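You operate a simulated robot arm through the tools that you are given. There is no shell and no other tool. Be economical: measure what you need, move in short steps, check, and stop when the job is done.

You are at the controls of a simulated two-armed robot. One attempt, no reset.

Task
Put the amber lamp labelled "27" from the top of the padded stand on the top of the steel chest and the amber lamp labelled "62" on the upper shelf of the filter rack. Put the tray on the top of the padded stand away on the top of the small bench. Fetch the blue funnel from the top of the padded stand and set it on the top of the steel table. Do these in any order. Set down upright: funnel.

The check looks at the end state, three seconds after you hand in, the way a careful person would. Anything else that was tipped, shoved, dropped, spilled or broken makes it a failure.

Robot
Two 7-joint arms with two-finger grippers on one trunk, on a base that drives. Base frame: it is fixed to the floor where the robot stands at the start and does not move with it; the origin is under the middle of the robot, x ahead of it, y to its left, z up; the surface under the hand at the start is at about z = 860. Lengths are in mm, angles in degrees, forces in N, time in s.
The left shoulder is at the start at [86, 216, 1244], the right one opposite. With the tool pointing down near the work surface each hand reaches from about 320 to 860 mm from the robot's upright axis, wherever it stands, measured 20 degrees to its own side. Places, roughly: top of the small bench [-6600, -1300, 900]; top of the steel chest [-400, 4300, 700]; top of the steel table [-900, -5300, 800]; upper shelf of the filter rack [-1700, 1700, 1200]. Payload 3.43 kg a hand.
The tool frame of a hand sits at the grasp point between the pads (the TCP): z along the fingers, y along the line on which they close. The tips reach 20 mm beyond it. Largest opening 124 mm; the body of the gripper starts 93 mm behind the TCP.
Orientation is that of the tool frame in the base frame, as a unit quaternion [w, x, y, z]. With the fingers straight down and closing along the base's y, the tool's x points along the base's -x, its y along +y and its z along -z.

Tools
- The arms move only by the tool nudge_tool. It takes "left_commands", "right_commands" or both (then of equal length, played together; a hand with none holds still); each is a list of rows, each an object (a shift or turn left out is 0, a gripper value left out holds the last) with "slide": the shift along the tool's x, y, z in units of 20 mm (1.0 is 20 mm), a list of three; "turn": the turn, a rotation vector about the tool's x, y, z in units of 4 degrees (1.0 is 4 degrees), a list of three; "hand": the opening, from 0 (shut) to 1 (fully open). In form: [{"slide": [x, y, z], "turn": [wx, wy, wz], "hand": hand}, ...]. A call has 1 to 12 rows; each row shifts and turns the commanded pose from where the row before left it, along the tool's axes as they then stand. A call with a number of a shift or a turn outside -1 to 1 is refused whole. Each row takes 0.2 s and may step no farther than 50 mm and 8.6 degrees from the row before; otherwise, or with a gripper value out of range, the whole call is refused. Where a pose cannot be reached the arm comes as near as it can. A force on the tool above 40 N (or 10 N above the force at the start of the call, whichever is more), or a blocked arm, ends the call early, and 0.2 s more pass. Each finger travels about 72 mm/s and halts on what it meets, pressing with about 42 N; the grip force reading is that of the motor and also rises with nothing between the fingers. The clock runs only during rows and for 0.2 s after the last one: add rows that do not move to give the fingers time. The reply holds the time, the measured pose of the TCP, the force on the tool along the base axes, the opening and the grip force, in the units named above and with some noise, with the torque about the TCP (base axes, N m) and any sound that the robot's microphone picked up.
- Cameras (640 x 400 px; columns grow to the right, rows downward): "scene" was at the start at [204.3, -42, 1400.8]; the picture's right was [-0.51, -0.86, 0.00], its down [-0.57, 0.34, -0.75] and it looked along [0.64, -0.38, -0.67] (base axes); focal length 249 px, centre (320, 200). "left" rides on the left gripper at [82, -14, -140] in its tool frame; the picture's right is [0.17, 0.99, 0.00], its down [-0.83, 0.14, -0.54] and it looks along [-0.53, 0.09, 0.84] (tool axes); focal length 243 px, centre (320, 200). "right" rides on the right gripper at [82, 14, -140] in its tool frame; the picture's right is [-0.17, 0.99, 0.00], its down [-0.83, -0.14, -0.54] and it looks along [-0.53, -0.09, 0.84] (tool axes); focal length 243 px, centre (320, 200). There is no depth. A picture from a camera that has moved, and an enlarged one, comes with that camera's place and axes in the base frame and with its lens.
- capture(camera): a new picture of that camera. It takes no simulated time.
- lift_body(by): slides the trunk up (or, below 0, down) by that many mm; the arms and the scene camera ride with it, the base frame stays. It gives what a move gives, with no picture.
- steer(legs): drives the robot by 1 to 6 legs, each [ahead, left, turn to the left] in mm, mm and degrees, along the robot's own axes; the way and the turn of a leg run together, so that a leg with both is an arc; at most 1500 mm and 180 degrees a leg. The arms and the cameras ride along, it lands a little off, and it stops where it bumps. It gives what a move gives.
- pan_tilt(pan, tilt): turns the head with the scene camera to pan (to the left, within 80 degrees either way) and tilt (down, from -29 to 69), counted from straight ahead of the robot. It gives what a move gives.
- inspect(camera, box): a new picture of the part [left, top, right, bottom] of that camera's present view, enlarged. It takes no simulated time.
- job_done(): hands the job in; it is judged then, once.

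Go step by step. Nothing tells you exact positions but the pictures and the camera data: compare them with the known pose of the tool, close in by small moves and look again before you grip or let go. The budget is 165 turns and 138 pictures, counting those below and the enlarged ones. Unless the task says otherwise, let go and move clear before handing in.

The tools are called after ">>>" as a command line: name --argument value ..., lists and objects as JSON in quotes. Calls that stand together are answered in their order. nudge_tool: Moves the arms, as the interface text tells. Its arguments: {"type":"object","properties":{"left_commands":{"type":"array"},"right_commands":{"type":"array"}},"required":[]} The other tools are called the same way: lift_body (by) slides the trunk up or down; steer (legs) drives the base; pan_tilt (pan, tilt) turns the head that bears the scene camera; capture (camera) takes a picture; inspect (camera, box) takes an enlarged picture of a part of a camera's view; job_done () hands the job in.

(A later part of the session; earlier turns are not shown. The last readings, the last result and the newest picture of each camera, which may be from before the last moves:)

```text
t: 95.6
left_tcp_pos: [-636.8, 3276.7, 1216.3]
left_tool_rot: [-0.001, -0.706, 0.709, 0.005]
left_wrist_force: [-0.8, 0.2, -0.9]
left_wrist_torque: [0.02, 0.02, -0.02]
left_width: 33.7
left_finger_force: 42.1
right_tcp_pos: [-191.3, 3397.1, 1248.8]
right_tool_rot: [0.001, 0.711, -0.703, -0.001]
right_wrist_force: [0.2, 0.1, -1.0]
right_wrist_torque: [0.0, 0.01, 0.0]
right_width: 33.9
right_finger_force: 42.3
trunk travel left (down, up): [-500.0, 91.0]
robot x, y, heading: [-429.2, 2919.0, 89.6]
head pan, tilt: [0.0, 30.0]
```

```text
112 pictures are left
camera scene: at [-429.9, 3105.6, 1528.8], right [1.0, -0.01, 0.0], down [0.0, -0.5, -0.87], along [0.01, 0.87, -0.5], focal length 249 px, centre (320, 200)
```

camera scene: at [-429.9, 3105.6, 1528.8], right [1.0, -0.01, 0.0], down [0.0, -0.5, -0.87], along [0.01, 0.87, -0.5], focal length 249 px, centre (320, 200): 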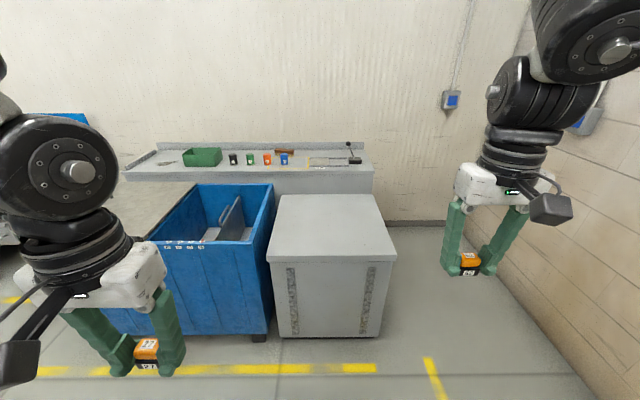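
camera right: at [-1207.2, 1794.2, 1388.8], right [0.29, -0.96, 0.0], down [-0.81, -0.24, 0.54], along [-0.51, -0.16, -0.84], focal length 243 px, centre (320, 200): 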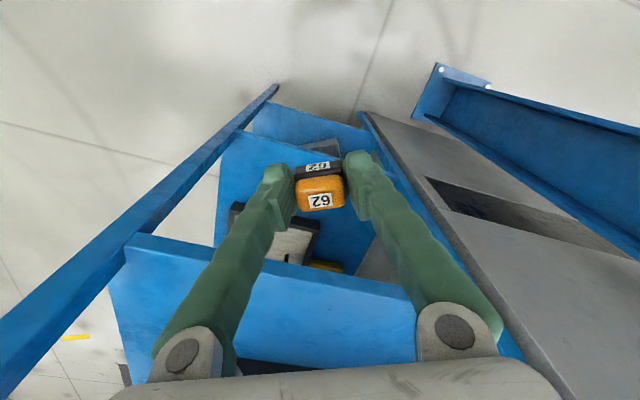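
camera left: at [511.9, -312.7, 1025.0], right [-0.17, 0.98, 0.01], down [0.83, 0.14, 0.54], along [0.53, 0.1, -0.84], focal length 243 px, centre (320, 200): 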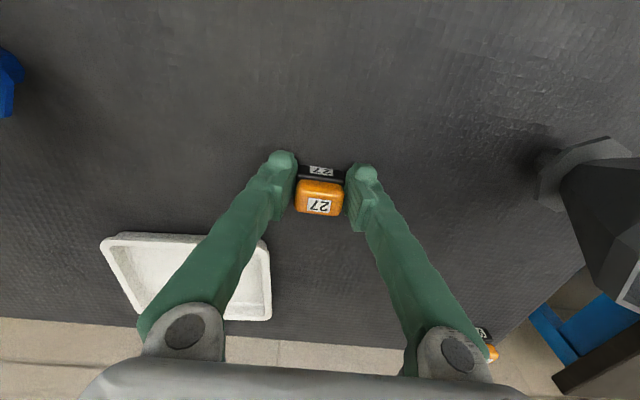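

The chest top is clear: about x -660…-61, y 3970…4615, z 700. I drive up to it and lower the trunk.

>>> steer --legs '[[600, -40, 0]]'

>>> lift_body --by -260

>>> capture --camera "scene"

>>> capture --camera "left"

```text
t: 99.7
left_tcp_pos: [-588.4, 3886.9, 1215.7]
left_tool_rot: [-0.002, -0.703, 0.711, 0.004]
left_wrist_force: [-0.4, -0.1, -0.8]
left_wrist_torque: [0.03, 0.05, -0.05]
left_width: 34.2
left_finger_force: 41.3
right_tcp_pos: [-140.5, 4003.4, 1250.0]
right_tool_rot: [0.001, 0.709, -0.705, -0.002]
right_wrist_force: [0.0, 0.1, -0.1]
right_wrist_torque: [-0.03, -0.01, -0.03]
right_width: 33.8
right_finger_force: 42.0
trunk travel left (down, up): [-500.0, 91.0]
robot x, y, heading: [-382.8, 3526.8, 89.2]
head pan, tilt: [0.0, 30.0]
```

```text
t: 102.4
left_tcp_pos: [-588.5, 3894.7, 936.7]
left_tool_rot: [-0.034, -0.702, 0.711, -0.025]
left_wrist_force: [-0.4, -0.4, -1.1]
left_wrist_torque: [0.02, 0.01, 0.0]
left_width: 34.1
left_finger_force: 42.6
right_tcp_pos: [-140.6, 4004.8, 991.0]
right_tool_rot: [0.001, 0.709, -0.705, -0.003]
right_wrist_force: [-0.4, -0.5, 0.0]
right_wrist_torque: [0.04, 0.03, 0.01]
right_width: 33.8
right_finger_force: 42.0
trunk travel left (down, up): [-240.0, 351.0]
robot x, y, heading: [-385.1, 3526.1, 89.2]
head pan, tilt: [0.0, 30.0]
```

```text
111 pictures are left
camera scene: at [-380.2, 3794.4, 1257.6], right [1.0, -0.02, 0.0], down [-0.01, -0.5, -0.87], along [0.01, 0.87, -0.5], focal length 249 px, centre (320, 200)
```

scene: 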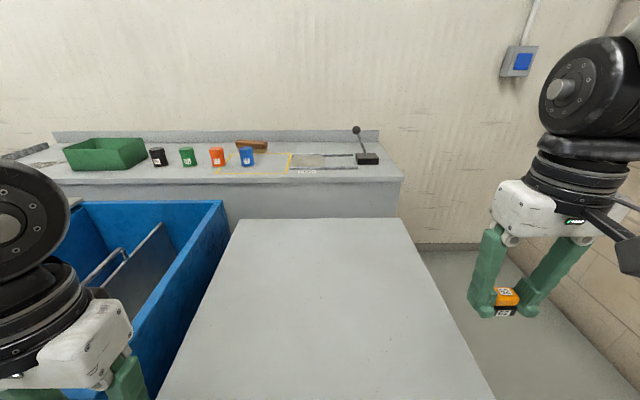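

```text
110 pictures are left
camera left: at [-573.5, 3824.4, 1082.0], right [-0.99, -0.15, 0.02], down [-0.13, 0.87, 0.47], along [-0.09, 0.46, -0.88], focal length 243 px, centre (320, 200)
```

left: 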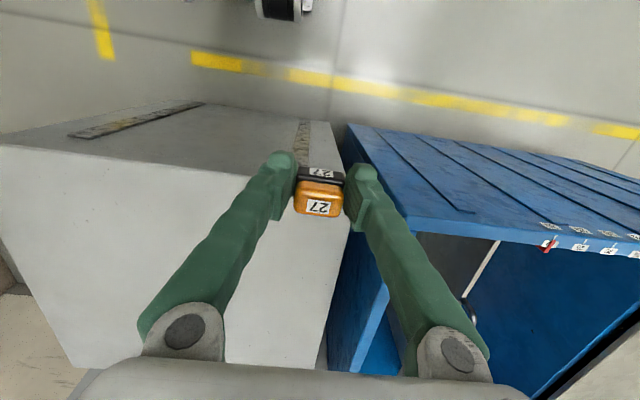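

The chest's near edge is y≈4005 and its left edge x≈-655. I nudge the base 70 mm closer and bring lamp 27 in over the top.

>>> steer --legs '[[70, -20, 0]]'

>>> nudge_tool --left_commands '[{"slide": [-0.6, -0.3, 0], "turn": [0, -0.4, 0]}, {"slide": [-0.6, -0.3, 0.3], "turn": [0, -0.4, 0]}, {"slide": [-0.6, -0.3, 0.5], "turn": [0, -0.4, 0]}, {"slide": [-0.6, -0.3, 0.8]}, {"slide": [-0.6, -0.3, 1]}, {"slide": [-0.6, -0.3, 1]}, {"slide": [-0.6, -0.3, 1]}, {"slide": [-0.6, -0.3, 1]}, {"slide": [-0.6, -0.3, 1]}, {"slide": [-0.6, -0.3, 1]}, {}]'

>>> capture --camera "left"

```text
t: 103.5
left_tcp_pos: [-567.1, 3965.1, 937.2]
left_tool_rot: [-0.034, -0.703, 0.71, -0.028]
left_wrist_force: [0.0, 0.9, -0.5]
left_wrist_torque: [0.01, 0.01, 0.0]
left_width: 33.9
left_finger_force: 42.2
right_tcp_pos: [-118.0, 4075.0, 988.9]
right_tool_rot: [0.001, 0.709, -0.705, -0.001]
right_wrist_force: [0.8, -0.3, -0.4]
right_wrist_torque: [0.01, -0.01, 0.0]
right_width: 33.8
right_finger_force: 42.0
trunk travel left (down, up): [-240.0, 351.0]
robot x, y, heading: [-363.9, 3597.4, 89.2]
head pan, tilt: [0.0, 30.0]
```

```text
t: 105.9
left_tcp_pos: [-508.0, 4083.9, 781.7]
left_tool_rot: [-0.004, -0.703, 0.711, 0.002]
left_wrist_force: [-0.8, 0.1, 0.2]
left_wrist_torque: [0.04, -0.03, 0.01]
left_width: 34.0
left_finger_force: 42.0
right_tcp_pos: [-118.7, 4074.2, 989.3]
right_tool_rot: [0.001, 0.709, -0.706, -0.002]
right_wrist_force: [0.5, -0.3, -0.3]
right_wrist_torque: [-0.03, 0.01, 0.0]
right_width: 33.9
right_finger_force: 42.1
trunk travel left (down, up): [-240.0, 351.0]
robot x, y, heading: [-364.0, 3598.7, 88.9]
head pan, tilt: [0.0, 30.0]
```

```text
109 pictures are left
camera left: at [-493.4, 4000.4, 920.8], right [-0.99, -0.16, 0.01], down [-0.13, 0.83, 0.54], along [-0.09, 0.53, -0.84], focal length 243 px, centre (320, 200)
```

left: 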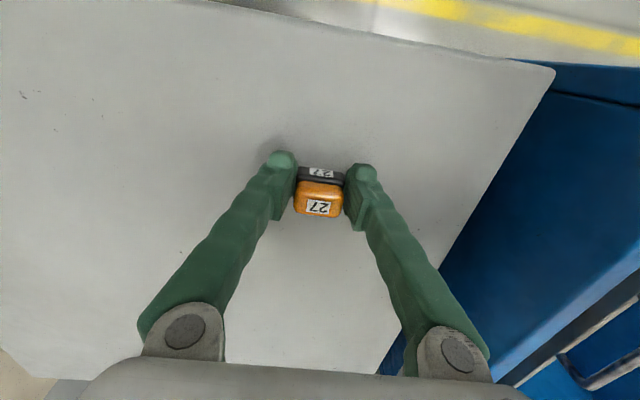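

Lamp 27 is well over the chest. Lowering to just above the surface.

>>> nudge_tool --left_commands '[{"slide": [0, 0, 1]}, {"slide": [0, 0, 1]}, {"slide": [0, 0, 0.3]}, {}]'

>>> capture --camera "left"

>>> inspect --camera "scene" --box '[120, 250, 320, 375]'

```text
t: 106.8
left_tcp_pos: [-506.1, 4084.1, 740.6]
left_tool_rot: [-0.001, -0.704, 0.71, 0.005]
left_wrist_force: [-3.4, -6.8, 27.0]
left_wrist_torque: [-0.04, 0.07, -0.01]
left_width: 33.9
left_finger_force: 41.9
right_tcp_pos: [-119.5, 4073.1, 989.8]
right_tool_rot: [0.001, 0.71, -0.704, -0.003]
right_wrist_force: [-0.4, 0.5, -0.1]
right_wrist_torque: [-0.01, 0.0, 0.0]
right_width: 33.9
right_finger_force: 42.2
trunk travel left (down, up): [-240.0, 351.0]
robot x, y, heading: [-359.8, 3593.4, 89.2]
head pan, tilt: [0.0, 30.0]
stopped in row 4 (left hand): the force on the tool passed its limit at 40 N (the readings are from after the stop); the commanded pose is now the measured one
```

```text
108 pictures are left
camera left: at [-493.4, 3999.9, 878.7], right [-0.99, -0.16, 0.0], down [-0.13, 0.83, 0.55], along [-0.09, 0.54, -0.84], focal length 243 px, centre (320, 200)
```

left: 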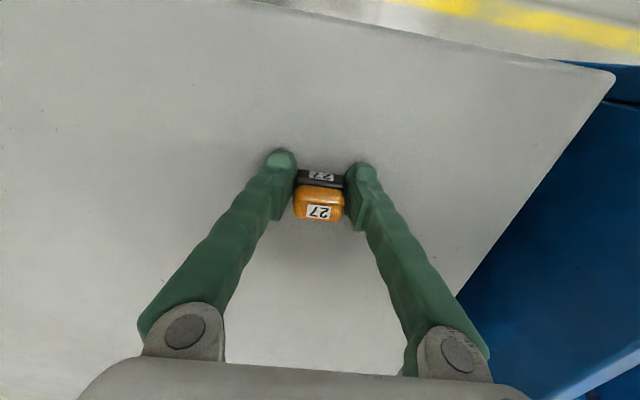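

```text
3.20 times, centred on (220, 312) of scene
camera zoom: at [-359.6, 3862.4, 1257.8], right [1.0, -0.01, 0.0], down [-0.01, -0.5, -0.87], along [0.01, 0.87, -0.5], focal length 798 px, centre (640, -160)
```

zoom: 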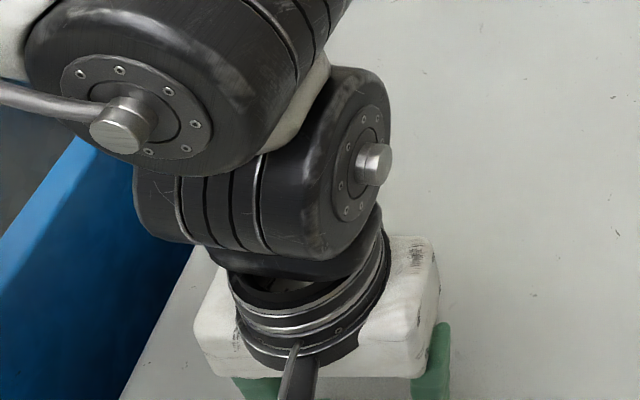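

The lamp touches the chest (top ≈ z 714). I relieve the pressure, open, and rise straight up.

>>> nudge_tool --left_commands '[{"slide": [0, 0, -0.1]}, {"hand": 0.6}, {"hand": 0.6}, {"hand": 0.6}, {"slide": [0, 0, -0.5]}, {"slide": [0, 0, -1]}, {"slide": [0, 0, -1]}, {"slide": [0, 0, -1]}, {"slide": [0, 0, -1]}, {"slide": [0, 0, -1]}]'

>>> capture --camera "left"

```text
t: 109.0
left_tcp_pos: [-508.1, 4084.4, 851.7]
left_tool_rot: [-0.001, -0.704, 0.71, 0.004]
left_wrist_force: [0.6, 0.0, -0.1]
left_wrist_torque: [0.0, -0.02, 0.0]
left_width: 74.5
left_finger_force: 0.1
right_tcp_pos: [-118.9, 4074.4, 989.6]
right_tool_rot: [0.001, 0.709, -0.705, -0.003]
right_wrist_force: [0.0, -0.1, 0.2]
right_wrist_torque: [-0.02, 0.03, -0.01]
right_width: 33.9
right_finger_force: 42.1
trunk travel left (down, up): [-240.0, 351.0]
robot x, y, heading: [-360.2, 3595.3, 89.2]
head pan, tilt: [0.0, 30.0]
```

```text
106 pictures are left
camera left: at [-493.8, 4000.6, 990.6], right [-0.99, -0.16, 0.01], down [-0.13, 0.83, 0.54], along [-0.09, 0.54, -0.84], focal length 243 px, centre (320, 200)
```

left: 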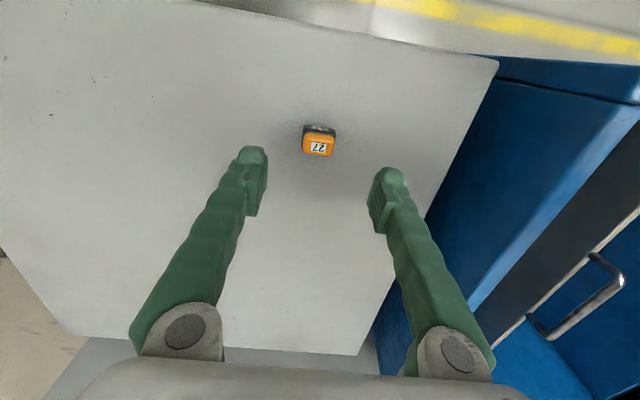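

Lamp 27 stands on the chest. Now I set lamp 62 down temporarily on the chest at about x -200.

>>> nudge_tool --right_commands '[{"slide": [0, 0.4, 0.5]}, {"slide": [0, 0.4, 1]}, {"slide": [0, 0.4, 1]}, {"slide": [0, 0.4, 1]}, {"slide": [0, 0.4, 1]}, {"slide": [0, 0.4, 1]}, {"slide": [0, 0.4, 1]}, {"slide": [0, 0.4, 1]}, {"slide": [0, 0.4, 1]}, {"slide": [0, 0.4, 1]}, {"slide": [0, 0, 1]}, {"slide": [0, 0, 1]}]'

>>> nudge_tool --right_commands '[{"slide": [0, 0, 0.2]}, {"slide": [0, 0, 0.2]}, {"slide": [0, 0, 0.2]}, {"slide": [0, 0, 0.2]}, {"slide": [0, 0, 0.1]}]'

>>> capture --camera "right"

```text
t: 111.6
left_tcp_pos: [-507.4, 4086.1, 851.2]
left_tool_rot: [-0.001, -0.703, 0.711, 0.004]
left_wrist_force: [-0.3, -0.6, -0.2]
left_wrist_torque: [0.02, 0.01, 0.02]
left_width: 74.2
left_finger_force: 0.1
right_tcp_pos: [-105.9, 4089.8, 906.1]
right_tool_rot: [0.0, 0.708, -0.706, -0.002]
right_wrist_force: [0.3, 0.8, -1.6]
right_wrist_torque: [0.0, 0.01, -0.01]
right_width: 33.8
right_finger_force: 42.1
right hand out of reach, approached as far as the arm can: row 1, 2, 3, 4, 5, 6, 7, 8, 9, 10, 11, 12
trunk travel left (down, up): [-240.0, 351.0]
robot x, y, heading: [-362.0, 3600.6, 89.0]
head pan, tilt: [0.0, 30.0]
```

```text
t: 112.8
left_tcp_pos: [-507.8, 4085.2, 852.4]
left_tool_rot: [-0.001, -0.704, 0.711, 0.004]
left_wrist_force: [0.3, -0.3, -1.4]
left_wrist_torque: [0.02, 0.03, 0.04]
left_width: 74.4
left_finger_force: 0.1
right_tcp_pos: [-106.5, 4089.7, 888.0]
right_tool_rot: [0.003, 0.709, -0.705, -0.002]
right_wrist_force: [0.9, -0.7, -0.3]
right_wrist_torque: [0.01, 0.04, 0.01]
right_width: 33.8
right_finger_force: 42.6
trunk travel left (down, up): [-240.0, 351.0]
robot x, y, heading: [-365.9, 3595.9, 88.9]
head pan, tilt: [0.0, 30.0]
```

```text
105 pictures are left
camera right: at [-117.3, 4008.6, 1029.0], right [-0.99, 0.16, 0.01], down [0.14, 0.83, 0.54], along [0.08, 0.53, -0.84], focal length 243 px, centre (320, 200)
```

right: 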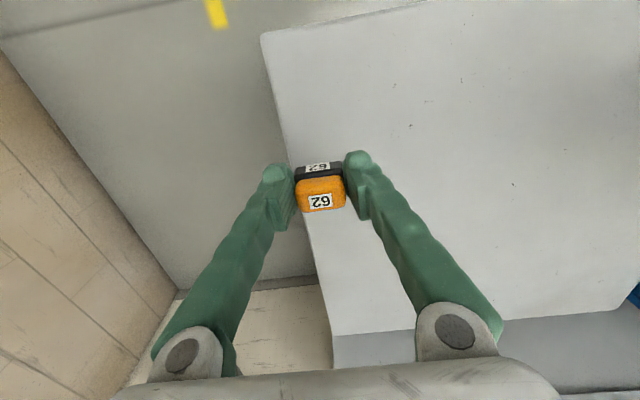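

Moving inward is blocked by a joint limit, while straight down works. I shift the base 95 mm to the left instead, then go down.

>>> steer --legs '[[0, 95, 0]]'

>>> nudge_tool --right_commands '[{"slide": [0, 0, 1]}, {"slide": [0, 0, 1]}, {"slide": [0, 0, 1]}, {"slide": [0, 0, 1]}, {"slide": [0, 0, 1]}, {"slide": [0, 0, 1]}, {"slide": [0, 0, 0.8]}, {}]'

>>> capture --camera "right"

```text
t: 114.8
left_tcp_pos: [-604.6, 4086.3, 850.9]
left_tool_rot: [-0.001, -0.705, 0.709, 0.004]
left_wrist_force: [-0.9, 0.5, 0.6]
left_wrist_torque: [0.0, -0.02, -0.02]
left_width: 74.4
left_finger_force: 0.0
right_tcp_pos: [-201.2, 4091.8, 887.7]
right_tool_rot: [0.001, 0.71, -0.704, -0.002]
right_wrist_force: [0.1, 0.4, 0.6]
right_wrist_torque: [0.01, 0.01, 0.03]
right_width: 33.8
right_finger_force: 42.7
trunk travel left (down, up): [-240.0, 351.0]
robot x, y, heading: [-457.9, 3600.3, 89.3]
head pan, tilt: [0.0, 30.0]
```

```text
t: 116.5
left_tcp_pos: [-604.6, 4084.4, 850.7]
left_tool_rot: [-0.001, -0.705, 0.709, 0.005]
left_wrist_force: [-0.8, 0.4, 0.6]
left_wrist_torque: [-0.01, -0.02, 0.01]
left_width: 74.3
left_finger_force: 0.1
right_tcp_pos: [-201.4, 4091.9, 752.4]
right_tool_rot: [0.002, 0.71, -0.705, -0.002]
right_wrist_force: [-0.6, 0.0, -1.0]
right_wrist_torque: [0.02, 0.04, -0.02]
right_width: 33.8
right_finger_force: 42.2
trunk travel left (down, up): [-240.0, 351.0]
robot x, y, heading: [-460.0, 3598.2, 89.2]
head pan, tilt: [0.0, 30.0]
```

```text
104 pictures are left
camera right: at [-214.3, 4010.2, 892.5], right [-0.99, 0.16, 0.01], down [0.14, 0.83, 0.54], along [0.08, 0.53, -0.84], focal length 243 px, centre (320, 200)
```

right: 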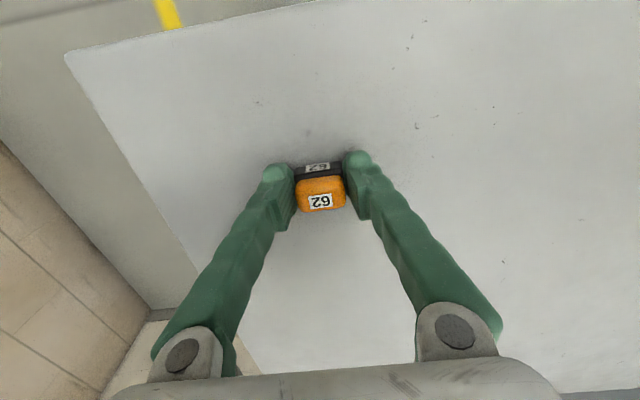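

About 11 mm to go. I lower gently, open, and rise.

>>> nudge_tool --right_commands '[{"slide": [0, 0, 0.25]}, {"slide": [0, 0, 0.25]}, {"slide": [0, 0, 0.06]}, {}, {"hand": 0.8}, {"hand": 0.8}, {"hand": 0.8}, {"hand": 0.8}, {"slide": [0, 0, -1]}, {"slide": [0, 0, -1]}, {"slide": [0, 0, -1]}, {"slide": [0, 0, -1]}]'

>>> capture --camera "right"

```text
t: 117.4
left_tcp_pos: [-604.2, 4085.6, 852.3]
left_tool_rot: [0.001, -0.704, 0.71, 0.004]
left_wrist_force: [-0.4, -0.3, -0.6]
left_wrist_torque: [0.01, 0.0, 0.0]
left_width: 74.5
left_finger_force: 0.1
right_tcp_pos: [-202.4, 4092.9, 745.6]
right_tool_rot: [0.001, 0.711, -0.704, -0.004]
right_wrist_force: [2.0, -8.3, 24.3]
right_wrist_torque: [-0.23, -0.05, 0.01]
right_width: 33.7
right_finger_force: 41.7
trunk travel left (down, up): [-240.0, 351.0]
robot x, y, heading: [-459.7, 3600.0, 89.2]
head pan, tilt: [0.0, 30.0]
stopped in row 4 (right hand): the force on the tool passed its limit at 40 N (the readings are from after the stop); the commanded pose is now the measured one
```

```text
103 pictures are left
camera right: at [-215.1, 4009.8, 885.7], right [-0.99, 0.16, 0.01], down [0.14, 0.83, 0.54], along [0.08, 0.54, -0.84], focal length 243 px, centre (320, 200)
```

right: 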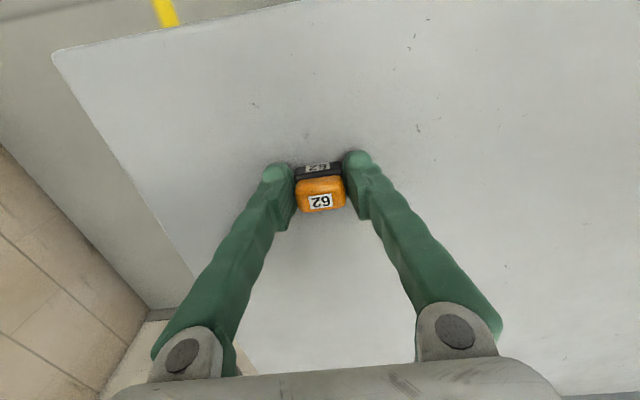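

Contact made. I ease off, open, then pitch the open hand in place about the closing axis.

>>> nudge_tool --right_commands '[{"slide": [0, 0, -0.12]}, {"hand": 0.8}, {"hand": 0.8}, {"hand": 0.8}, {"hand": 0.8}, {"hand": 0.8}]'

>>> nudge_tool --right_commands '[{"turn": [0, -1, 0]}, {"turn": [0, -1, 0]}, {"turn": [0, -1, 0]}, {"turn": [0, -1, 0]}, {"turn": [0, -1, 0]}, {"turn": [0, -1, 0]}, {}]'

>>> capture --camera "right"

```text
t: 118.8
left_tcp_pos: [-603.2, 4086.1, 851.5]
left_tool_rot: [-0.001, -0.705, 0.71, 0.004]
left_wrist_force: [0.1, 0.0, 0.1]
left_wrist_torque: [0.02, 0.0, 0.01]
left_width: 74.3
left_finger_force: 0.1
right_tcp_pos: [-202.4, 4093.1, 745.8]
right_tool_rot: [0.001, 0.71, -0.705, -0.004]
right_wrist_force: [0.2, 0.8, -0.1]
right_wrist_torque: [-0.02, 0.0, -0.03]
right_width: 99.1
right_finger_force: 0.1
trunk travel left (down, up): [-240.0, 351.0]
robot x, y, heading: [-460.5, 3599.1, 89.2]
head pan, tilt: [0.0, 30.0]
```

```text
t: 119.9
left_tcp_pos: [-603.2, 4083.9, 853.0]
left_tool_rot: [0.002, -0.704, 0.71, 0.005]
left_wrist_force: [-0.4, 0.7, -0.6]
left_wrist_torque: [-0.01, 0.02, 0.0]
left_width: 74.7
left_finger_force: 0.0
right_tcp_pos: [-186.3, 4111.7, 741.4]
right_tool_rot: [-0.095, 0.704, -0.696, -0.107]
right_wrist_force: [-5.3, -19.6, 29.3]
right_wrist_torque: [-0.56, -1.51, -1.14]
right_width: 98.2
right_finger_force: 0.1
right hand out of reach, approached as far as the arm can: row 2, 3, 4, 5
trunk travel left (down, up): [-240.0, 351.0]
robot x, y, heading: [-460.7, 3601.7, 88.9]
head pan, tilt: [0.0, 30.0]
stopped in row 5 (right hand): the force on the tool passed its limit at 53 N (the readings are from after the stop); the commanded pose is now the measured one
```

```text
102 pictures are left
camera right: at [-195.6, 3993.6, 852.4], right [-0.99, 0.14, 0.06], down [0.14, 0.65, 0.75], along [0.07, 0.75, -0.66], focal length 243 px, centre (320, 200)
```

right: 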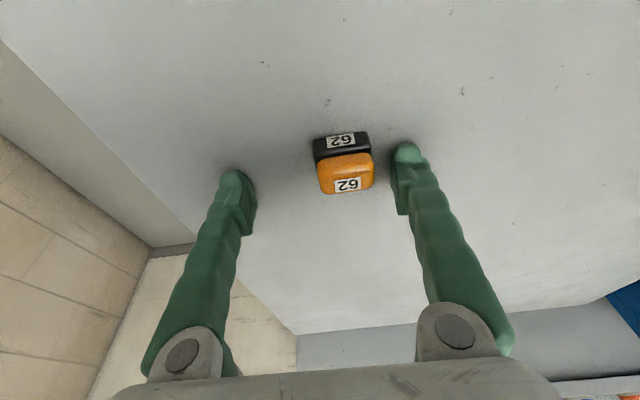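

The right arm is in a poor configuration and a finger now presses the surface. I back it off along its axis and look at the arm's posture.

>>> nudge_tool --right_commands '[{"slide": [0, 0, -0.5]}, {"slide": [0, 0, -1]}, {"slide": [0, 0, -1]}, {"slide": [0, 0, -1]}, {"slide": [0, 0, -1]}, {"slide": [0, 0, -1]}]'

>>> pan_tilt --pan -35 --tilt 35

>>> capture --camera "scene"

```text
t: 121.3
left_tcp_pos: [-603.3, 4084.7, 852.4]
left_tool_rot: [-0.001, -0.704, 0.71, 0.004]
left_wrist_force: [-0.5, -0.1, -0.9]
left_wrist_torque: [0.03, -0.01, -0.01]
left_width: 74.4
left_finger_force: 0.1
right_tcp_pos: [-153.8, 4107.5, 838.4]
right_tool_rot: [-0.094, 0.705, -0.695, -0.107]
right_wrist_force: [-0.3, 0.1, -0.3]
right_wrist_torque: [-0.01, -0.03, 0.01]
right_width: 99.2
right_finger_force: 0.0
right hand out of reach, approached as far as the arm can: row 1, 2, 3, 4, 5, 6
trunk travel left (down, up): [-240.0, 351.0]
robot x, y, heading: [-457.8, 3597.1, 89.2]
head pan, tilt: [0.0, 30.0]
```

```text
t: 122.3
left_tcp_pos: [-604.1, 4086.9, 851.7]
left_tool_rot: [0.0, -0.704, 0.71, 0.005]
left_wrist_force: [-0.2, 0.7, 0.1]
left_wrist_torque: [0.02, 0.02, -0.02]
left_width: 74.2
left_finger_force: 0.1
right_tcp_pos: [-155.2, 4109.2, 837.4]
right_tool_rot: [-0.095, 0.705, -0.695, -0.107]
right_wrist_force: [0.4, -0.6, 0.3]
right_wrist_torque: [0.0, 0.02, -0.02]
right_width: 99.2
right_finger_force: 0.1
trunk travel left (down, up): [-240.0, 351.0]
robot x, y, heading: [-461.1, 3601.3, 89.2]
head pan, tilt: [-35.0, 35.0]
```

```text
101 pictures are left
camera scene: at [-405.2, 3845.9, 1249.7], right [0.81, -0.58, 0.0], down [-0.34, -0.47, -0.82], along [0.48, 0.66, -0.57], focal length 249 px, centre (320, 200)
```

scene: 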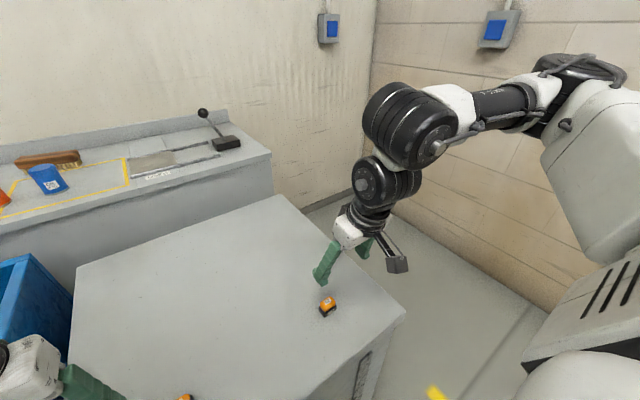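

Lamp 62 is upright on the chest, and the arm reaches about 16° of pitch here. I move the hand outward, where it has more freedom, and try for a larger pitch.

>>> nudge_tool --right_commands '[{"slide": [0, -1, 0]}, {"slide": [0, -1, 0]}, {"slide": [0, -1, 0]}, {"slide": [0.3, -1, -0.5]}, {"slide": [0.3, -1, -0.5], "turn": [0, -1, 0]}, {"slide": [0.3, -1, -0.5], "turn": [0, -1, 0]}, {"turn": [0, -1, 0]}, {"turn": [0, -1, 0]}, {"turn": [0, -1, 0]}, {"turn": [0, -1, 0]}, {"turn": [0, -1, 0]}, {"turn": [0, -1, 0]}]'

>>> capture --camera "scene"

```text
t: 124.9
left_tcp_pos: [-604.1, 4086.2, 851.6]
left_tool_rot: [-0.001, -0.704, 0.71, 0.005]
left_wrist_force: [0.3, -0.3, 0.1]
left_wrist_torque: [0.02, -0.01, -0.02]
left_width: 74.2
left_finger_force: 0.1
right_tcp_pos: [-51.7, 4087.0, 853.6]
right_tool_rot: [-0.142, 0.71, -0.67, -0.165]
right_wrist_force: [-0.3, 0.0, -1.1]
right_wrist_torque: [0.01, 0.01, 0.0]
right_width: 99.0
right_finger_force: 0.1
right hand out of reach, approached as far as the arm can: row 7, 8, 9, 10, 11, 12
trunk travel left (down, up): [-240.0, 351.0]
robot x, y, heading: [-461.5, 3600.1, 89.0]
head pan, tilt: [-35.0, 35.0]
```

```text
100 pictures are left
camera scene: at [-405.1, 3845.8, 1249.7], right [0.81, -0.59, 0.0], down [-0.34, -0.47, -0.82], along [0.48, 0.66, -0.57], focal length 249 px, centre (320, 200)
```

scene: 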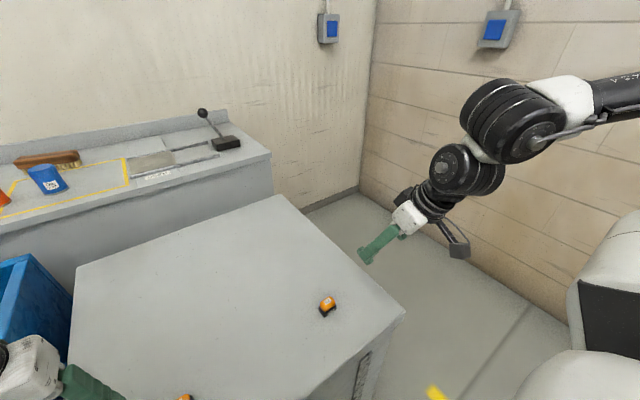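

I get 25° of pitch here, which is enough to keep the wrist out from under the rack's top panel. I raise the hand a little in arm space so the trunk alone can later do the vertical travel, then lower the trunk and shift the base over lamp 62.

>>> nudge_tool --right_commands '[{"slide": [-0.32, 0, -0.68]}, {"slide": [-0.32, 0, -0.68]}, {"slide": [-0.32, 0, -0.68]}, {}]' --left_commands '[{"slide": [1, 0.5, -1]}, {"slide": [1, 0.5, -1]}, {"slide": [1, 0.5, -1]}, {"slide": [1, 0.5, -1]}]'

>>> lift_body --by -100

>>> steer --legs '[[0, 150, 0]]'

>>> capture --camera "right"

```text
t: 125.9
left_tcp_pos: [-642.9, 4005.2, 931.1]
left_tool_rot: [0.0, -0.704, 0.71, 0.004]
left_wrist_force: [-0.4, -0.3, -0.2]
left_wrist_torque: [0.02, -0.01, 0.01]
left_width: 74.5
left_finger_force: 0.1
right_tcp_pos: [-50.1, 4087.6, 898.5]
right_tool_rot: [-0.144, 0.71, -0.67, -0.164]
right_wrist_force: [0.2, -0.2, 0.0]
right_wrist_torque: [-0.01, -0.01, -0.01]
right_width: 99.1
right_finger_force: 0.0
trunk travel left (down, up): [-240.0, 351.0]
robot x, y, heading: [-458.0, 3599.0, 89.3]
head pan, tilt: [-35.0, 35.0]
```

```text
t: 127.2
left_tcp_pos: [-645.3, 4007.7, 830.7]
left_tool_rot: [-0.003, -0.706, 0.708, 0.002]
left_wrist_force: [0.8, 0.4, 0.5]
left_wrist_torque: [0.0, -0.03, 0.0]
left_width: 74.3
left_finger_force: 0.1
right_tcp_pos: [-50.8, 4097.3, 769.1]
right_tool_rot: [-0.121, 0.714, -0.674, -0.145]
right_wrist_force: [-0.4, 0.3, 0.3]
right_wrist_torque: [0.0, -0.01, 0.04]
right_width: 99.2
right_finger_force: 0.0
trunk travel left (down, up): [-140.0, 451.0]
robot x, y, heading: [-458.3, 3599.4, 89.1]
head pan, tilt: [-35.0, 35.0]
```

```text
t: 129.9
left_tcp_pos: [-794.1, 4010.3, 830.0]
left_tool_rot: [-0.003, -0.705, 0.709, 0.001]
left_wrist_force: [-0.8, -0.7, -0.8]
left_wrist_torque: [-0.01, -0.03, 0.0]
left_width: 74.4
left_finger_force: 0.0
right_tcp_pos: [-201.5, 4098.0, 769.0]
right_tool_rot: [-0.12, 0.714, -0.675, -0.144]
right_wrist_force: [-0.4, 0.2, 0.6]
right_wrist_torque: [0.0, 0.0, -0.02]
right_width: 99.3
right_finger_force: 0.0
trunk travel left (down, up): [-140.0, 451.0]
robot x, y, heading: [-612.9, 3602.3, 89.1]
head pan, tilt: [-35.0, 35.0]
```

```text
99 pictures are left
camera right: at [-204.4, 3970.2, 868.9], right [-0.99, 0.09, 0.08], down [0.12, 0.58, 0.8], along [0.03, 0.81, -0.59], focal length 243 px, centre (320, 200)
```

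right: 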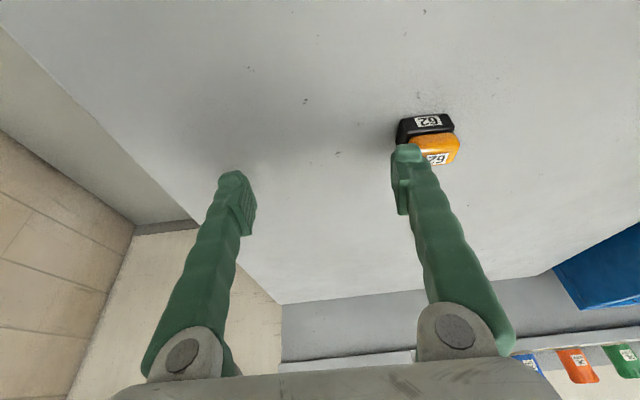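

The low fingertip pushed the lamp sideways to about x -283 (still upright). I raise the hand and shift the base over to it.

>>> nudge_tool --right_commands '[{"slide": [-0.37, 0, -0.93]}, {"slide": [-0.37, 0, -0.93]}, {"slide": [-0.1, 0, -0.25]}, {}]'

>>> steer --legs '[[-5, 81, 0]]'

>>> capture --camera "right"

>>> capture --camera "scene"

```text
t: 130.9
left_tcp_pos: [-793.9, 4010.5, 831.1]
left_tool_rot: [-0.004, -0.705, 0.709, 0.001]
left_wrist_force: [0.1, 0.6, -0.5]
left_wrist_torque: [0.0, -0.01, 0.02]
left_width: 74.1
left_finger_force: 0.1
right_tcp_pos: [-200.1, 4097.7, 813.7]
right_tool_rot: [-0.121, 0.713, -0.675, -0.145]
right_wrist_force: [0.1, -0.7, 0.4]
right_wrist_torque: [0.01, 0.03, 0.02]
right_width: 99.1
right_finger_force: 0.1
trunk travel left (down, up): [-140.0, 451.0]
robot x, y, heading: [-608.3, 3600.0, 89.2]
head pan, tilt: [-35.0, 35.0]
```

```text
t: 132.6
left_tcp_pos: [-877.0, 4005.4, 831.0]
left_tool_rot: [-0.003, -0.706, 0.709, 0.001]
left_wrist_force: [-0.2, 0.2, 0.0]
left_wrist_torque: [0.03, 0.02, -0.05]
left_width: 74.3
left_finger_force: 0.1
right_tcp_pos: [-279.7, 4095.5, 814.4]
right_tool_rot: [-0.121, 0.713, -0.675, -0.144]
right_wrist_force: [-0.3, 0.2, -0.8]
right_wrist_torque: [0.02, -0.02, 0.01]
right_width: 99.3
right_finger_force: 0.1
trunk travel left (down, up): [-140.0, 451.0]
robot x, y, heading: [-688.1, 3594.6, 89.3]
head pan, tilt: [-35.0, 35.0]
```

```text
98 pictures are left
camera right: at [-284.4, 3966.8, 913.8], right [-0.99, 0.09, 0.08], down [0.12, 0.58, 0.8], along [0.03, 0.81, -0.59], focal length 243 px, centre (320, 200)
```

right: 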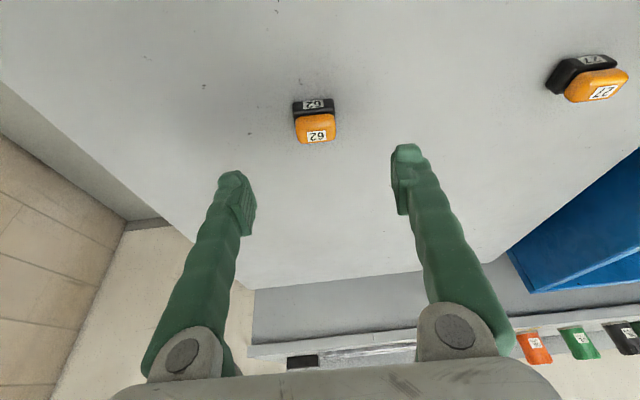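

```text
97 pictures are left
camera scene: at [-636.6, 3882.6, 1134.3], right [0.81, -0.59, 0.0], down [-0.34, -0.46, -0.82], along [0.48, 0.66, -0.57], focal length 249 px, centre (320, 200)
```

scene: 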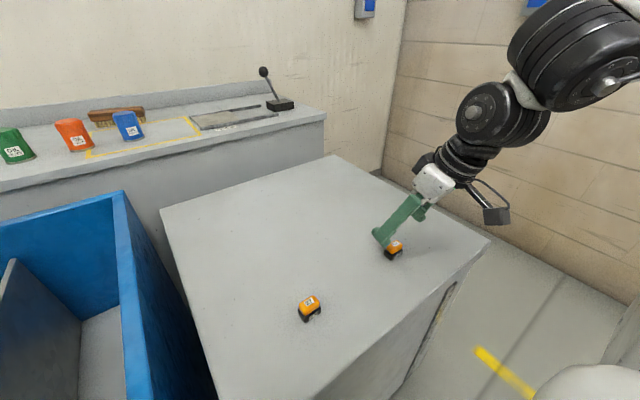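

The lamp is centred laterally at about (-282,4105). I lower the pitched hand around it.

>>> nudge_tool --right_commands '[{"slide": [-0.3, 0, 0.6]}, {"slide": [0.35, 0, 0.9]}, {"slide": [0.37, 0, 0.9]}, {"slide": [0.32, 0, 0.8]}, {}]'

>>> capture --camera "right"

>>> inspect --camera "scene" --box '[330, 160, 490, 260]'

```text
t: 133.8
left_tcp_pos: [-876.2, 4006.0, 830.0]
left_tool_rot: [-0.003, -0.705, 0.709, 0.001]
left_wrist_force: [-0.1, 0.0, 1.3]
left_wrist_torque: [0.02, 0.02, 0.01]
left_width: 74.3
left_finger_force: 0.1
right_tcp_pos: [-282.3, 4106.6, 749.3]
right_tool_rot: [-0.122, 0.713, -0.675, -0.144]
right_wrist_force: [0.2, -0.1, -0.9]
right_wrist_torque: [-0.01, 0.02, -0.02]
right_width: 99.4
right_finger_force: 0.0
trunk travel left (down, up): [-140.0, 451.0]
robot x, y, heading: [-691.8, 3597.3, 89.1]
head pan, tilt: [-35.0, 35.0]
```

```text
96 pictures are left
camera right: at [-285.5, 3977.2, 847.9], right [-0.99, 0.09, 0.08], down [0.12, 0.58, 0.8], along [0.03, 0.81, -0.59], focal length 243 px, centre (320, 200)
```

right: 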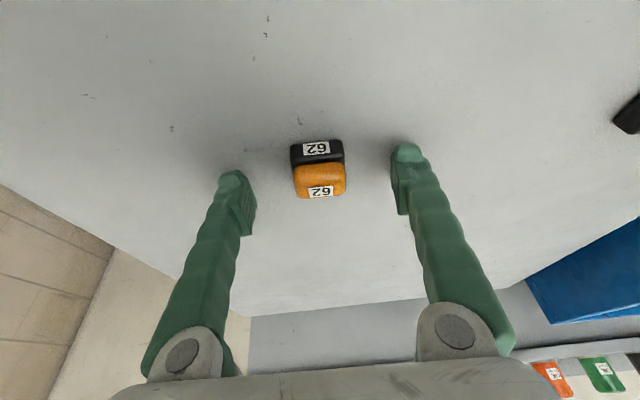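

```text
4.00 times, centred on (410, 210) of scene
camera zoom: at [-636.5, 3882.4, 1134.4], right [0.81, -0.59, 0.0], down [-0.34, -0.46, -0.82], along [0.48, 0.66, -0.57], focal length 997 px, centre (-40, 160)
```

zoom: 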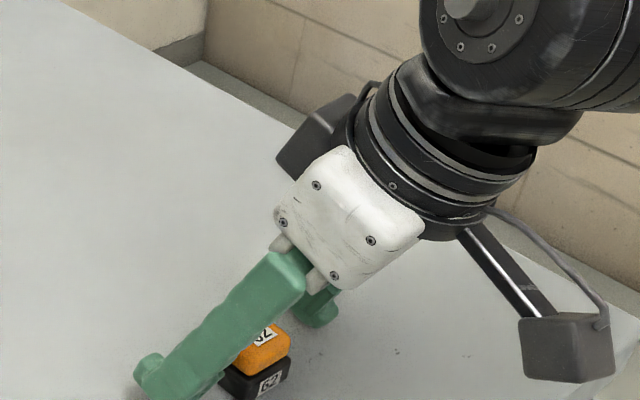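

The lamp is between the pads. I inch forward 6 mm and close.

>>> nudge_tool --right_commands '[{"slide": [-0.28, 0, 0.11]}, {"hand": 0}, {"hand": 0}, {"hand": 0}, {"hand": 0}, {"hand": 0}, {"hand": 0}]'

>>> capture --camera "right"

```text
t: 135.4
left_tcp_pos: [-874.5, 4005.8, 831.3]
left_tool_rot: [-0.003, -0.705, 0.709, 0.001]
left_wrist_force: [0.5, -0.7, -0.4]
left_wrist_torque: [0.01, 0.03, 0.03]
left_width: 74.3
left_finger_force: 0.0
right_tcp_pos: [-282.3, 4111.1, 748.1]
right_tool_rot: [-0.121, 0.713, -0.676, -0.144]
right_wrist_force: [0.1, 0.5, -0.4]
right_wrist_torque: [-0.02, 0.02, -0.01]
right_width: 33.5
right_finger_force: 41.8
trunk travel left (down, up): [-140.0, 451.0]
robot x, y, heading: [-691.5, 3600.1, 89.3]
head pan, tilt: [-35.0, 35.0]
```

```text
94 pictures are left
camera right: at [-286.5, 3983.1, 847.8], right [-0.99, 0.09, 0.08], down [0.12, 0.58, 0.8], along [0.03, 0.81, -0.59], focal length 243 px, centre (320, 200)
```

right: 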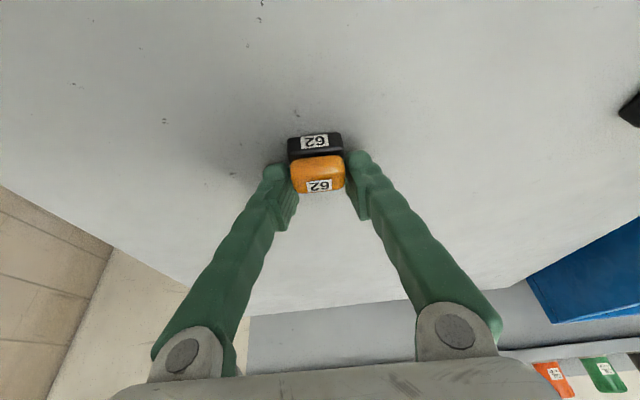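

Lamp 62 is held upright with the pitched tool. I raise the arm and trunk, tuck the left hand in, back away and turn toward the rack.

>>> nudge_tool --right_commands '[{"slide": [-0.37, 0, -0.93]}, {"slide": [-0.37, 0, -0.93]}, {"slide": [-0.37, 0, -0.93]}, {}, {}, {}]' --left_commands '[{"slide": [0.9, 0.8, 0]}, {"slide": [0.9, 0.8, 0]}, {"slide": [0.9, 0.8, 0]}, {"slide": [0.9, 0.8, 0]}, {"slide": [0.9, 0.8, 0]}, {"slide": [0.9, 0.8, 0]}]'

>>> lift_body --by 430

>>> steer --legs '[[-700, 0, 0], [0, 0, 108.8]]'

>>> pan_tilt --pan 0 --tilt 25

>>> capture --camera "scene"

```text
t: 136.8
left_tcp_pos: [-910.0, 4005.7, 858.9]
left_tool_rot: [-0.003, -0.705, 0.71, 0.001]
left_wrist_force: [0.2, -0.1, 1.1]
left_wrist_torque: [0.0, 0.0, -0.01]
left_width: 74.6
left_finger_force: 0.0
left hand out of reach, approached as far as the arm can: row 1, 2, 3, 4, 5, 6
right_tcp_pos: [-281.3, 4109.1, 809.1]
right_tool_rot: [-0.121, 0.714, -0.674, -0.145]
right_wrist_force: [1.1, -0.1, 0.5]
right_wrist_torque: [0.0, 0.04, -0.04]
right_width: 33.7
right_finger_force: 41.8
trunk travel left (down, up): [-140.0, 451.0]
robot x, y, heading: [-688.2, 3598.6, 89.3]
head pan, tilt: [-35.0, 35.0]
```

```text
refused: 430 is not a number from -400 to 400
```

```text
t: 147.8
left_tcp_pos: [-1006.9, 2556.5, 858.3]
left_tool_rot: [0.002, 0.986, 0.166, 0.003]
left_wrist_force: [0.6, 0.1, 0.1]
left_wrist_torque: [-0.01, -0.03, -0.01]
left_width: 74.4
left_finger_force: 0.1
right_tcp_pos: [-1315.9, 3113.7, 807.7]
right_tool_rot: [0.049, 0.963, 0.194, -0.183]
right_wrist_force: [-0.1, 0.6, -0.2]
right_wrist_torque: [0.01, -0.02, -0.03]
right_width: 33.9
right_finger_force: 41.6
trunk travel left (down, up): [-140.0, 451.0]
robot x, y, heading: [-693.8, 2900.2, -161.3]
head pan, tilt: [-35.0, 35.0]
```

```text
t: 148.8
left_tcp_pos: [-1006.7, 2557.2, 859.4]
left_tool_rot: [0.002, 0.986, 0.167, 0.003]
left_wrist_force: [-0.2, -0.1, 0.3]
left_wrist_torque: [0.01, -0.02, 0.01]
left_width: 74.2
left_finger_force: 0.0
right_tcp_pos: [-1316.6, 3113.3, 808.6]
right_tool_rot: [0.048, 0.963, 0.193, -0.182]
right_wrist_force: [0.5, 0.3, 0.1]
right_wrist_torque: [0.0, 0.0, 0.02]
right_width: 34.1
right_finger_force: 42.2
trunk travel left (down, up): [-140.0, 451.0]
robot x, y, heading: [-695.9, 2901.6, -161.3]
head pan, tilt: [0.0, 25.0]
```

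```text
93 pictures are left
camera scene: at [-985.7, 2803.4, 1150.0], right [-0.32, 0.95, 0.0], down [0.4, 0.14, -0.91], along [-0.86, -0.29, -0.42], focal length 249 px, centre (320, 200)
```

scene: 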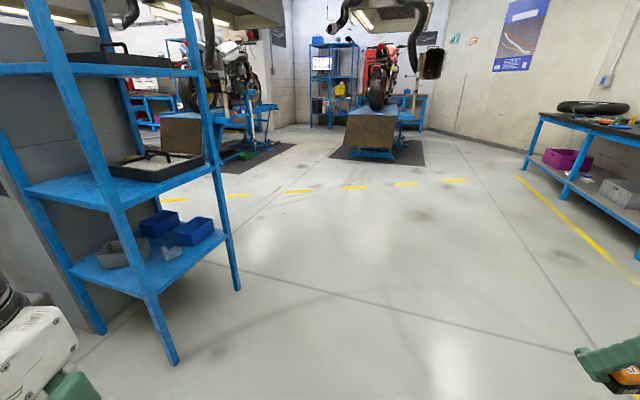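

I raise the trunk in free space and then sidestep to stand off in front of the rack.

>>> lift_body --by 400

>>> steer --legs '[[375, 1227, 0]]'

>>> capture --camera "scene"

>>> capture --camera "right"

```text
t: 152.6
left_tcp_pos: [-981.1, 2565.8, 1358.9]
left_tool_rot: [0.025, 0.976, 0.165, -0.14]
left_wrist_force: [-0.9, -0.3, 0.5]
left_wrist_torque: [-0.02, 0.01, 0.0]
left_width: 74.5
left_finger_force: 0.1
right_tcp_pos: [-1316.3, 3113.3, 1207.9]
right_tool_rot: [0.048, 0.963, 0.194, -0.181]
right_wrist_force: [-0.2, -0.7, -0.2]
right_wrist_torque: [0.0, 0.02, -0.01]
right_width: 33.9
right_finger_force: 42.0
trunk travel left (down, up): [-540.0, 51.0]
robot x, y, heading: [-694.7, 2901.5, -161.5]
head pan, tilt: [0.0, 25.0]
```

```text
t: 169.2
left_tcp_pos: [-945.5, 1281.4, 1359.0]
left_tool_rot: [0.025, 0.976, 0.161, -0.142]
left_wrist_force: [-0.6, 0.7, 0.6]
left_wrist_torque: [0.02, 0.04, -0.01]
left_width: 74.5
left_finger_force: 0.1
right_tcp_pos: [-1276.8, 1831.1, 1208.4]
right_tool_rot: [0.048, 0.964, 0.19, -0.182]
right_wrist_force: [0.1, -0.4, -0.7]
right_wrist_torque: [-0.03, 0.01, 0.04]
right_width: 33.9
right_finger_force: 41.9
trunk travel left (down, up): [-540.0, 51.0]
robot x, y, heading: [-660.1, 1617.2, -161.6]
head pan, tilt: [0.0, 25.0]
```

```text
92 pictures are left
camera scene: at [-808.8, 1565.5, 1585.0], right [-0.31, 0.95, 0.0], down [0.4, 0.13, -0.91], along [-0.86, -0.28, -0.42], focal length 249 px, centre (320, 200)
```

scene: 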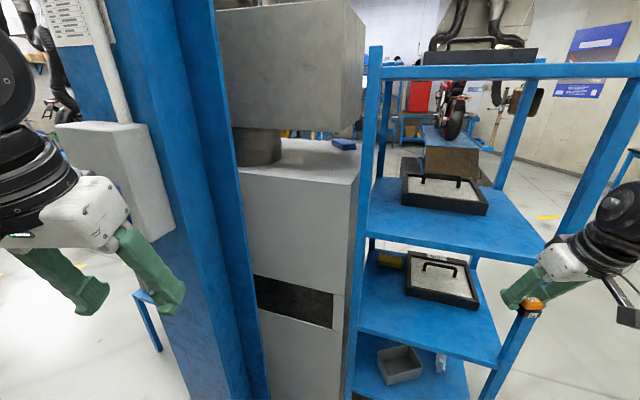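

```text
91 pictures are left
camera right: at [-1154.2, 1871.1, 1308.3], right [0.24, -0.97, 0.08], down [-0.59, -0.07, 0.8], along [-0.77, -0.24, -0.59], focal length 243 px, centre (320, 200)
```

right: 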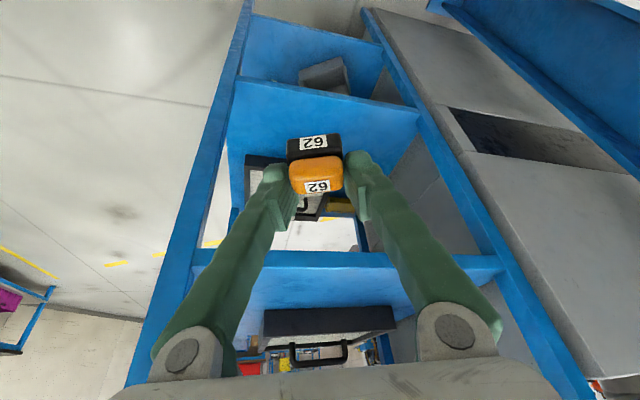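

I retract the left hand from the column, raise 45 mm, advance partway and check clearances.

>>> nudge_tool --left_commands '[{"slide": [0.8, 0, 0]}, {"slide": [0.8, 0, 0]}, {"slide": [0.8, 0, 0]}, {"slide": [0.8, 0, 0]}]'

>>> lift_body --by 45

>>> steer --legs '[[100, -15, 0]]'

>>> pan_tilt --pan -35 --tilt 20

>>> capture --camera "scene"

>>> capture --camera "right"

```text
t: 170.2
left_tcp_pos: [-898.1, 1302.1, 1349.9]
left_tool_rot: [0.025, 0.977, 0.161, -0.14]
left_wrist_force: [0.4, 0.2, 0.0]
left_wrist_torque: [-0.02, 0.01, 0.03]
left_width: 74.3
left_finger_force: 0.0
left hand out of reach, approached as far as the arm can: row 4
right_tcp_pos: [-1277.1, 1834.6, 1209.4]
right_tool_rot: [0.048, 0.963, 0.191, -0.183]
right_wrist_force: [0.1, -0.3, -0.8]
right_wrist_torque: [-0.05, 0.01, 0.02]
right_width: 33.7
right_finger_force: 41.9
trunk travel left (down, up): [-540.0, 51.0]
robot x, y, heading: [-655.0, 1618.3, -161.3]
head pan, tilt: [0.0, 25.0]
```

```text
t: 171.1
left_tcp_pos: [-897.3, 1301.8, 1393.0]
left_tool_rot: [0.024, 0.977, 0.162, -0.14]
left_wrist_force: [-0.9, 0.5, -0.5]
left_wrist_torque: [0.01, 0.01, -0.02]
left_width: 74.4
left_finger_force: 0.0
right_tcp_pos: [-1276.4, 1834.2, 1251.8]
right_tool_rot: [0.048, 0.963, 0.191, -0.182]
right_wrist_force: [0.3, 0.6, -0.7]
right_wrist_torque: [-0.02, 0.0, -0.02]
right_width: 33.9
right_finger_force: 42.3
trunk travel left (down, up): [-585.0, 6.0]
robot x, y, heading: [-659.3, 1612.8, -161.5]
head pan, tilt: [0.0, 25.0]
```

```text
t: 172.4
left_tcp_pos: [-992.9, 1285.7, 1396.3]
left_tool_rot: [0.025, 0.976, 0.162, -0.143]
left_wrist_force: [0.4, -0.2, 0.9]
left_wrist_torque: [0.01, 0.01, 0.04]
left_width: 74.2
left_finger_force: 0.1
right_tcp_pos: [-1371.8, 1815.0, 1255.7]
right_tool_rot: [0.048, 0.963, 0.19, -0.185]
right_wrist_force: [0.1, -0.8, -0.5]
right_wrist_torque: [0.03, 0.01, -0.01]
right_width: 33.9
right_finger_force: 42.2
trunk travel left (down, up): [-585.0, 6.0]
robot x, y, heading: [-753.6, 1596.5, -161.5]
head pan, tilt: [0.0, 25.0]
```

```text
t: 173.4
left_tcp_pos: [-996.0, 1284.3, 1394.4]
left_tool_rot: [0.024, 0.976, 0.161, -0.142]
left_wrist_force: [0.8, -0.3, -0.1]
left_wrist_torque: [-0.03, -0.02, -0.02]
left_width: 74.3
left_finger_force: 0.0
right_tcp_pos: [-1375.3, 1815.6, 1254.0]
right_tool_rot: [0.048, 0.963, 0.19, -0.183]
right_wrist_force: [-0.6, 0.2, 0.1]
right_wrist_torque: [-0.01, 0.03, 0.03]
right_width: 34.0
right_finger_force: 42.1
trunk travel left (down, up): [-585.0, 6.0]
robot x, y, heading: [-756.7, 1598.8, -161.5]
head pan, tilt: [-35.0, 20.0]
```

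```text
90 pictures are left
camera scene: at [-859.9, 1620.2, 1641.3], right [0.29, 0.96, 0.0], down [0.33, -0.1, -0.94], along [-0.9, 0.27, -0.34], focal length 249 px, centre (320, 200)
```

scene: 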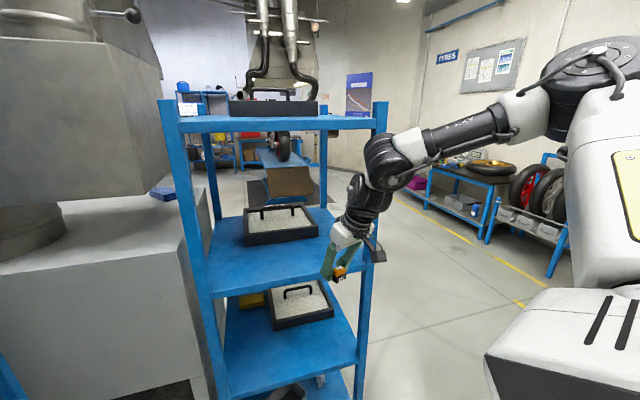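

```text
89 pictures are left
camera right: at [-1252.1, 1854.1, 1353.4], right [0.24, -0.97, 0.08], down [-0.59, -0.07, 0.8], along [-0.77, -0.24, -0.59], focal length 243 px, centre (320, 200)
```

right: 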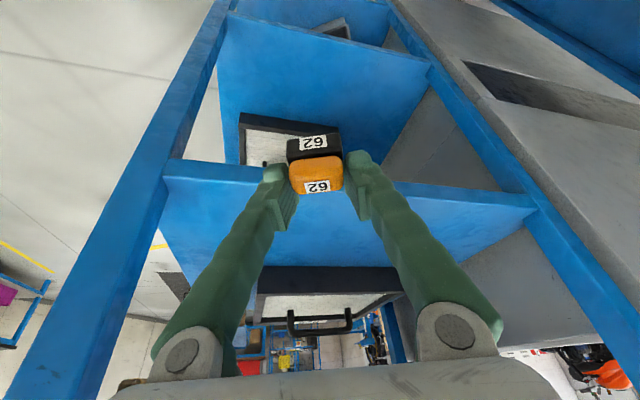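

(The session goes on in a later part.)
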